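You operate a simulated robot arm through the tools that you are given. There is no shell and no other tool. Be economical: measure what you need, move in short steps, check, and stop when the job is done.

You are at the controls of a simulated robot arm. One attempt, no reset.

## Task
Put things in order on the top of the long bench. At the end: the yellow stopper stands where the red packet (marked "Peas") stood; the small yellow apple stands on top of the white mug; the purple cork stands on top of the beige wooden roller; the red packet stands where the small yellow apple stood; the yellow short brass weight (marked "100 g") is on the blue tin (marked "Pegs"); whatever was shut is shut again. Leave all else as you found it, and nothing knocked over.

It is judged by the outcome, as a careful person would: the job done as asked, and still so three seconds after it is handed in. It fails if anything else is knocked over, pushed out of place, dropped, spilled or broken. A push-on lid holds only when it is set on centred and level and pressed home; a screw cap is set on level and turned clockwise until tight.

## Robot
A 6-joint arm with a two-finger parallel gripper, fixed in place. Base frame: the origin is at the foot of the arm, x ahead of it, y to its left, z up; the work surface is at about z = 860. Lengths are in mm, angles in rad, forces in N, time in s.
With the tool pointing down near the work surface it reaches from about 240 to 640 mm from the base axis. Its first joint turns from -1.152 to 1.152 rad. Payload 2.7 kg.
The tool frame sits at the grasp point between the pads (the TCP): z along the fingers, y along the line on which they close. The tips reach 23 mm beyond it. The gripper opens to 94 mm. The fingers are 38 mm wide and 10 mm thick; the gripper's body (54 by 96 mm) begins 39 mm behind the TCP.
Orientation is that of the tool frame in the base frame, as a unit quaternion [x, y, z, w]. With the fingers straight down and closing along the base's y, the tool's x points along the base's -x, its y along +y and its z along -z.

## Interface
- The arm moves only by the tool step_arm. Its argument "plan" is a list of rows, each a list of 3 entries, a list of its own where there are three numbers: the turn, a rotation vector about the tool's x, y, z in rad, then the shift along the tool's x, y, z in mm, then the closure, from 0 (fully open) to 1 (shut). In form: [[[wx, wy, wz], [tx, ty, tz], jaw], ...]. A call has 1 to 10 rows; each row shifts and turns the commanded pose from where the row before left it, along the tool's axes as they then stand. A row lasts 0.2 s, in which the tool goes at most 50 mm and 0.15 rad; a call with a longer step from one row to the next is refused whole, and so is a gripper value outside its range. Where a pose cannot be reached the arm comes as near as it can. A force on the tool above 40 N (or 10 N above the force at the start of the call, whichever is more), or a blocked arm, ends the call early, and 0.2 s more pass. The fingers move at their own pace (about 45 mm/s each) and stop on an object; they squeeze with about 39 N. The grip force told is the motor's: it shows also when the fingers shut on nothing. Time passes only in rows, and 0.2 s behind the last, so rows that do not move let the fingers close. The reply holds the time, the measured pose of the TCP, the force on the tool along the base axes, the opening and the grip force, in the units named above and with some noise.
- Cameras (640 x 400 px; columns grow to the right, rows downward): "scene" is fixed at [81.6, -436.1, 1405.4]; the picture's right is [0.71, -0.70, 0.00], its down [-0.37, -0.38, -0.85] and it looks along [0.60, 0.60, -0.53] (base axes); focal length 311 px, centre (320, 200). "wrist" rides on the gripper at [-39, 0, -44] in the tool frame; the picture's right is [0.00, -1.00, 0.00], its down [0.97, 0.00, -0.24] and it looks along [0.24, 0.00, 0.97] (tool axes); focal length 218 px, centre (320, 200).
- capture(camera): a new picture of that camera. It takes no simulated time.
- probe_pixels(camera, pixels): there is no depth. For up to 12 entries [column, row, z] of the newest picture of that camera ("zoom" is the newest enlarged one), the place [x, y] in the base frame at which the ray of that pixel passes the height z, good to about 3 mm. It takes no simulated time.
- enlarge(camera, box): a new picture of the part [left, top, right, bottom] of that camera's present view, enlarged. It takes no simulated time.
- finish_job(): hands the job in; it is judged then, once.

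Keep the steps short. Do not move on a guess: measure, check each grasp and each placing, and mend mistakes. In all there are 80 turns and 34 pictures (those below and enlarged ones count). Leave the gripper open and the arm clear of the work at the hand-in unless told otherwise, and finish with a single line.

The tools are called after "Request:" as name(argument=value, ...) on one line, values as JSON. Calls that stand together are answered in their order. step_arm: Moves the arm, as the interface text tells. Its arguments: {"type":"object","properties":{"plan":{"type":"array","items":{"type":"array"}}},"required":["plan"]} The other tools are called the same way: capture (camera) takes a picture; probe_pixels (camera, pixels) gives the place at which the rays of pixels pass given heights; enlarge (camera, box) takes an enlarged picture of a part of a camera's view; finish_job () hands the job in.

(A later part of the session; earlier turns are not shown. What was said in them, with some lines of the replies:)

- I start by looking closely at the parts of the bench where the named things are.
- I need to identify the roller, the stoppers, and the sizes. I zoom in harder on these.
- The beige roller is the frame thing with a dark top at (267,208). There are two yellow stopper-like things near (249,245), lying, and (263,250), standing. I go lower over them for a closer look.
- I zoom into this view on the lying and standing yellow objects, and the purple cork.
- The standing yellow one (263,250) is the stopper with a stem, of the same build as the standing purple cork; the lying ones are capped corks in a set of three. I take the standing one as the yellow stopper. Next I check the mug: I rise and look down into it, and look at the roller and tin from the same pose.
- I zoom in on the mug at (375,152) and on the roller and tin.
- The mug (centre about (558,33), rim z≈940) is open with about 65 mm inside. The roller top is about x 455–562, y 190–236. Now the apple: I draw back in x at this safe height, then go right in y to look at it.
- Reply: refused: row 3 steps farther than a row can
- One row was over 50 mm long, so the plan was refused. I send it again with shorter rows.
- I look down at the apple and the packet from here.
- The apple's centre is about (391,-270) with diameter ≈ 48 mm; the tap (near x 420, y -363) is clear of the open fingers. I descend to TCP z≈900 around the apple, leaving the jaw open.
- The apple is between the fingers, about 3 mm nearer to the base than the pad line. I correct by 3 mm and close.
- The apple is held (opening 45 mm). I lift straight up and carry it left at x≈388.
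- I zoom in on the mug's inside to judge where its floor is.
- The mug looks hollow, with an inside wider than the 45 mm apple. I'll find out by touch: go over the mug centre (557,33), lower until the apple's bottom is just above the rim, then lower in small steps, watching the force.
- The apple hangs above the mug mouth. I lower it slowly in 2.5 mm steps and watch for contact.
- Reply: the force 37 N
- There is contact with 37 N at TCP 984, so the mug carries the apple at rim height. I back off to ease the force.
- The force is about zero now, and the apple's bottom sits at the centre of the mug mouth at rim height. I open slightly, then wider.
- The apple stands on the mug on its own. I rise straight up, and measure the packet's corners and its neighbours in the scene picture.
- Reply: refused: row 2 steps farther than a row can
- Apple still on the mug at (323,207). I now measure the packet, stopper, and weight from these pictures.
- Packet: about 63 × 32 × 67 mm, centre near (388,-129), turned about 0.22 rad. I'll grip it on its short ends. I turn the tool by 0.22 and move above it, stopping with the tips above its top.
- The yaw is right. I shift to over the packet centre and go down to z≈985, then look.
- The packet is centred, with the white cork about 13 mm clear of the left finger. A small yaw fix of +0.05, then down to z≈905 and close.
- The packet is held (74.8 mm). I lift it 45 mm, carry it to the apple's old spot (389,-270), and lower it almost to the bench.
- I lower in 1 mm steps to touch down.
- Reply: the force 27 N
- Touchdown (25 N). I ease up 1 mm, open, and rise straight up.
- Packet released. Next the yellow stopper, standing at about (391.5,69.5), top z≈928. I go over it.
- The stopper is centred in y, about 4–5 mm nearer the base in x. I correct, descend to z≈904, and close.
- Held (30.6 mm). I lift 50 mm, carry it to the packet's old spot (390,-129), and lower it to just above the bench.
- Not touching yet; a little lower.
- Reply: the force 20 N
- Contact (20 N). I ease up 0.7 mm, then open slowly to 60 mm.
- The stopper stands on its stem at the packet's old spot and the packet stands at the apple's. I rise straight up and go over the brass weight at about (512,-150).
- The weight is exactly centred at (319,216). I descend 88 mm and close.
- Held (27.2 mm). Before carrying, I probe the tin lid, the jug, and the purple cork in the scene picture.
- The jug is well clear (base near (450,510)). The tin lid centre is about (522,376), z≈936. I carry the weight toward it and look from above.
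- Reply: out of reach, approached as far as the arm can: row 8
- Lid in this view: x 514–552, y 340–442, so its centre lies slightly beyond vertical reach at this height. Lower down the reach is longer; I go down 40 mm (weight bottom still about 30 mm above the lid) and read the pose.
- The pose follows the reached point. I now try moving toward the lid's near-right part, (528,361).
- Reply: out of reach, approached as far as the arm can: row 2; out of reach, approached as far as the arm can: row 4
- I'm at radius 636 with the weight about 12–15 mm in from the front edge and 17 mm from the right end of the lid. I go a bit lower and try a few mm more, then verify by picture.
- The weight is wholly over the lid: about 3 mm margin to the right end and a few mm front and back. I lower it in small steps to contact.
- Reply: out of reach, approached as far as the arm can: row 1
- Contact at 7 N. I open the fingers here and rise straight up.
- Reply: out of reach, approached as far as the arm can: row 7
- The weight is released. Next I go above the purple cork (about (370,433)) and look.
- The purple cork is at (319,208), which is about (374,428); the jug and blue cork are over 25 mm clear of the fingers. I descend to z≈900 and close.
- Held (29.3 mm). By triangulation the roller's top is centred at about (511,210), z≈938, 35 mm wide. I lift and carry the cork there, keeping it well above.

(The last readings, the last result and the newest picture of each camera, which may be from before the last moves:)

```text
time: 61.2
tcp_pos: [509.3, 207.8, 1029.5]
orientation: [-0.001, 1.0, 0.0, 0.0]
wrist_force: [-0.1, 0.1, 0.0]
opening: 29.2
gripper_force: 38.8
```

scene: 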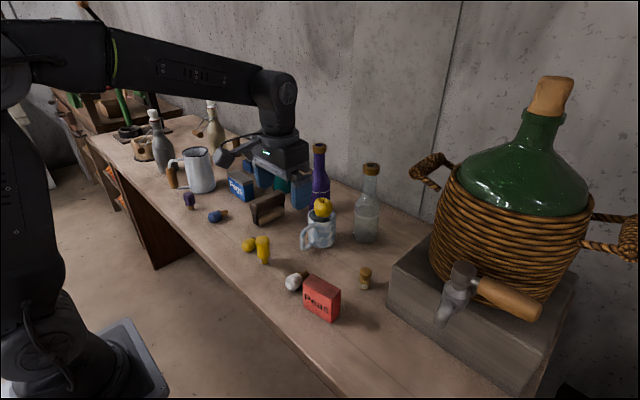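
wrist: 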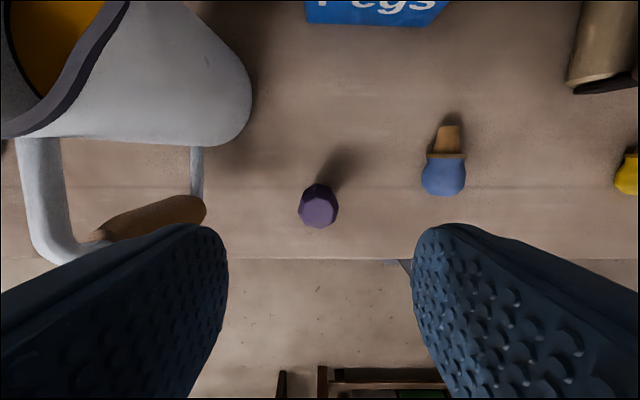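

I lower until the stem is about 8 mm above the roller's top, then look.

Request:
step_arm(plan=[[[0, 0, 0], [-1, 2, 20], 0.85], [[0, 0, 0], [0, 0, 15], 0.85], [[0, 0, 0], [0, 0, 7], 0.85], [[0, 0, 0], [0, 0, 0], 0.85]])

Request:
enlarge(camera="scene", box=[180, 110, 350, 280])

```text
time: 62.2
tcp_pos: [510.1, 212.2, 987.9]
orientation: [-0.001, 1.0, -0.001, 0.0]
wrist_force: [0.5, 0.0, -0.4]
opening: 29.1
gripper_force: 38.2
```

```text
2.35 times, centred on (265, 195) of scene
```

zoom: 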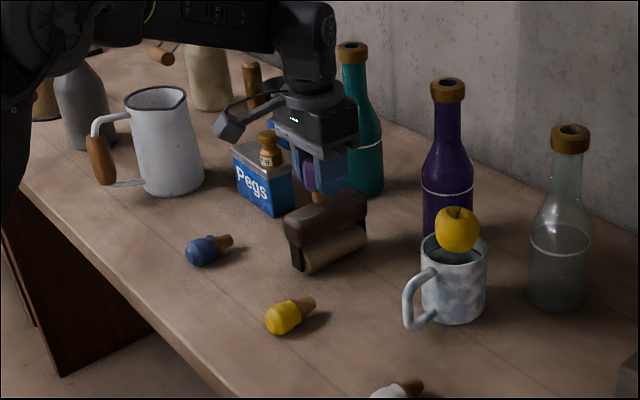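

The cork hangs above the roller. To check centring I probe the visible top corners of the roller and the stem's foot.

Request:
probe_pixels(camera="zoom", pixels=[[285, 222, 932], [292, 238, 930], [367, 209, 932], [360, 194, 936], [290, 216, 938], [330, 223, 936], [318, 202, 947], [318, 202, 938], [313, 203, 938], [326, 227, 930], [340, 193, 938]])

```text
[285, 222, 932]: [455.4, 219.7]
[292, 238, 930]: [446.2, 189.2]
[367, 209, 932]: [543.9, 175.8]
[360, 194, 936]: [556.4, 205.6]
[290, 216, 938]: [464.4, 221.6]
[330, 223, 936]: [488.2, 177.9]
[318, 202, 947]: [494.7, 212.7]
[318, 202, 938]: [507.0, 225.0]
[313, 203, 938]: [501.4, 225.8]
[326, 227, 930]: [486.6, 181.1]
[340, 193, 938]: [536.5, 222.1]
```

The scene estimate suggests the roller's middle may be a few mm to the right of the cork (y≈200–210). The wrist view will settle it; the roller's edges should show ahead of the cork.

Request:
capture(camera="wrist")

```text
1 pictures are left
```

wrist: 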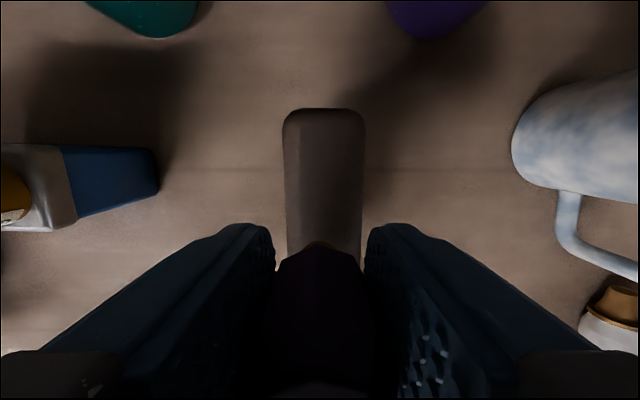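

The roller's top spans cols 285–364, its middle 2 mm right of the cork. I shift 2 mm and lower in small steps.

Request:
step_arm(plan=[[[0, 0, 0], [0, -2.2, 2], 0.85], [[0, 0, 0], [0, 0, 2], 0.85], [[0, 0, 0], [0, 0, 1.5], 0.85], [[0, 0, 0], [0, 0, 1], 0.85], [[0, 0, 0], [0, 0, 1], 0.85], [[0, 0, 0], [0, 0, 0], 0.85]])

```text
time: 63.6
tcp_pos: [510.8, 209.5, 982.9]
orientation: [-0.001, 1.0, 0.002, 0.003]
wrist_force: [-4.7, -0.9, 23.5]
opening: 29.0
gripper_force: 38.8
```

Contact at TCP 983 (24 N), at the roller's top. I ease the force.

Request:
step_arm(plan=[[[0, 0, 0], [0, 0, -1], 0.85], [[0, 0, 0], [0, 0, -0.7], 0.85], [[0, 0, 0], [0, 0, 0], 0.85]])

```text
time: 64.4
tcp_pos: [510.7, 209.1, 983.6]
orientation: [0.0, 1.0, 0.001, 0.002]
wrist_force: [3.4, 3.3, 18.8]
opening: 28.8
gripper_force: 38.7
```

Request:
step_arm(plan=[[[0, 0, 0], [0, 0, -0.8], 0.85], [[0, 0, 0], [0, 0, 0], 0.85]])

```text
time: 65.0
tcp_pos: [510.2, 209.5, 984.3]
orientation: [0.001, 1.0, 0.0, -0.001]
wrist_force: [1.5, 3.7, 12.5]
opening: 28.7
gripper_force: 39.4
```

Request:
step_arm(plan=[[[0, 0, 0], [0, 0, -0.8], 0.85], [[0, 0, 0], [0, 0, -0.4], 0.85], [[0, 0, 0], [0, 0, 0], 0.85]])

```text
time: 65.8
tcp_pos: [509.5, 209.2, 984.6]
orientation: [0.0, 1.0, 0.0, -0.001]
wrist_force: [0.7, 0.4, 2.3]
opening: 28.6
gripper_force: 39.3
```

The force is 2 N: the cork rests upright. I open slowly and rise straight up.

Request:
step_arm(plan=[[[0, 0, 0], [0, 0, 0], 0.67], [[0, 0, 0], [0, 0, 0], 0.62], [[0, 0, 0], [0, 0, 0], 0.5], [[0, 0, 0], [0, 0, 0], 0.35], [[0, 0, 0], [0, 0, 0], 0.25], [[0, 0, 0], [0, 0, -15], 0.25], [[0, 0, 0], [0, 0, -35], 0.25], [[0, 0, 0], [0, 0, -45], 0.2], [[0, 0, 0], [0, 0, -45], 0.1], [[0, 0, 0], [0, 0, 0], 0]])

Request:
step_arm(plan=[[[0, 0, 0], [40, 0, -20], 0], [[0, 0, 0], [45, 0, 0], 0], [[0, 0, 0], [45, 0, 0], 0], [[0, 0, 0], [0, 0, 0], 0]])

Request:
capture(camera="scene")

```text
time: 68.0
tcp_pos: [509.6, 210.1, 1126.1]
orientation: [0.0, 1.0, 0.0, 0.0]
wrist_force: [-0.4, -0.3, -0.6]
opening: 94.1
gripper_force: 0.1
```

```text
time: 69.0
tcp_pos: [378.6, 209.4, 1144.2]
orientation: [-0.001, 1.0, 0.0, -0.001]
wrist_force: [0.4, -0.3, -0.7]
opening: 93.9
gripper_force: 0.1
```

```text
0 pictures are left
```

scene: 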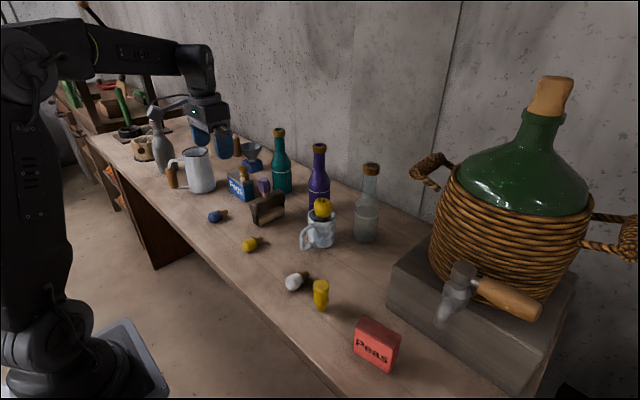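

The last picture shows every piece in place: cork on the roller (264,187), weight on the tin (243,174), apple on the mug (323,207), stopper at (321,295), packet at (377,345). The gripper is open and clear, so I hand in.

Request:
finish_job()

```text
The job is handed in.
```

All five items are placed as asked and nothing was knocked over; two yellow things could have been "the yellow stopper", so I moved the standing one and left the lying one, and the brass weight sits near the right end of the tin lid because the middle was out of reach.
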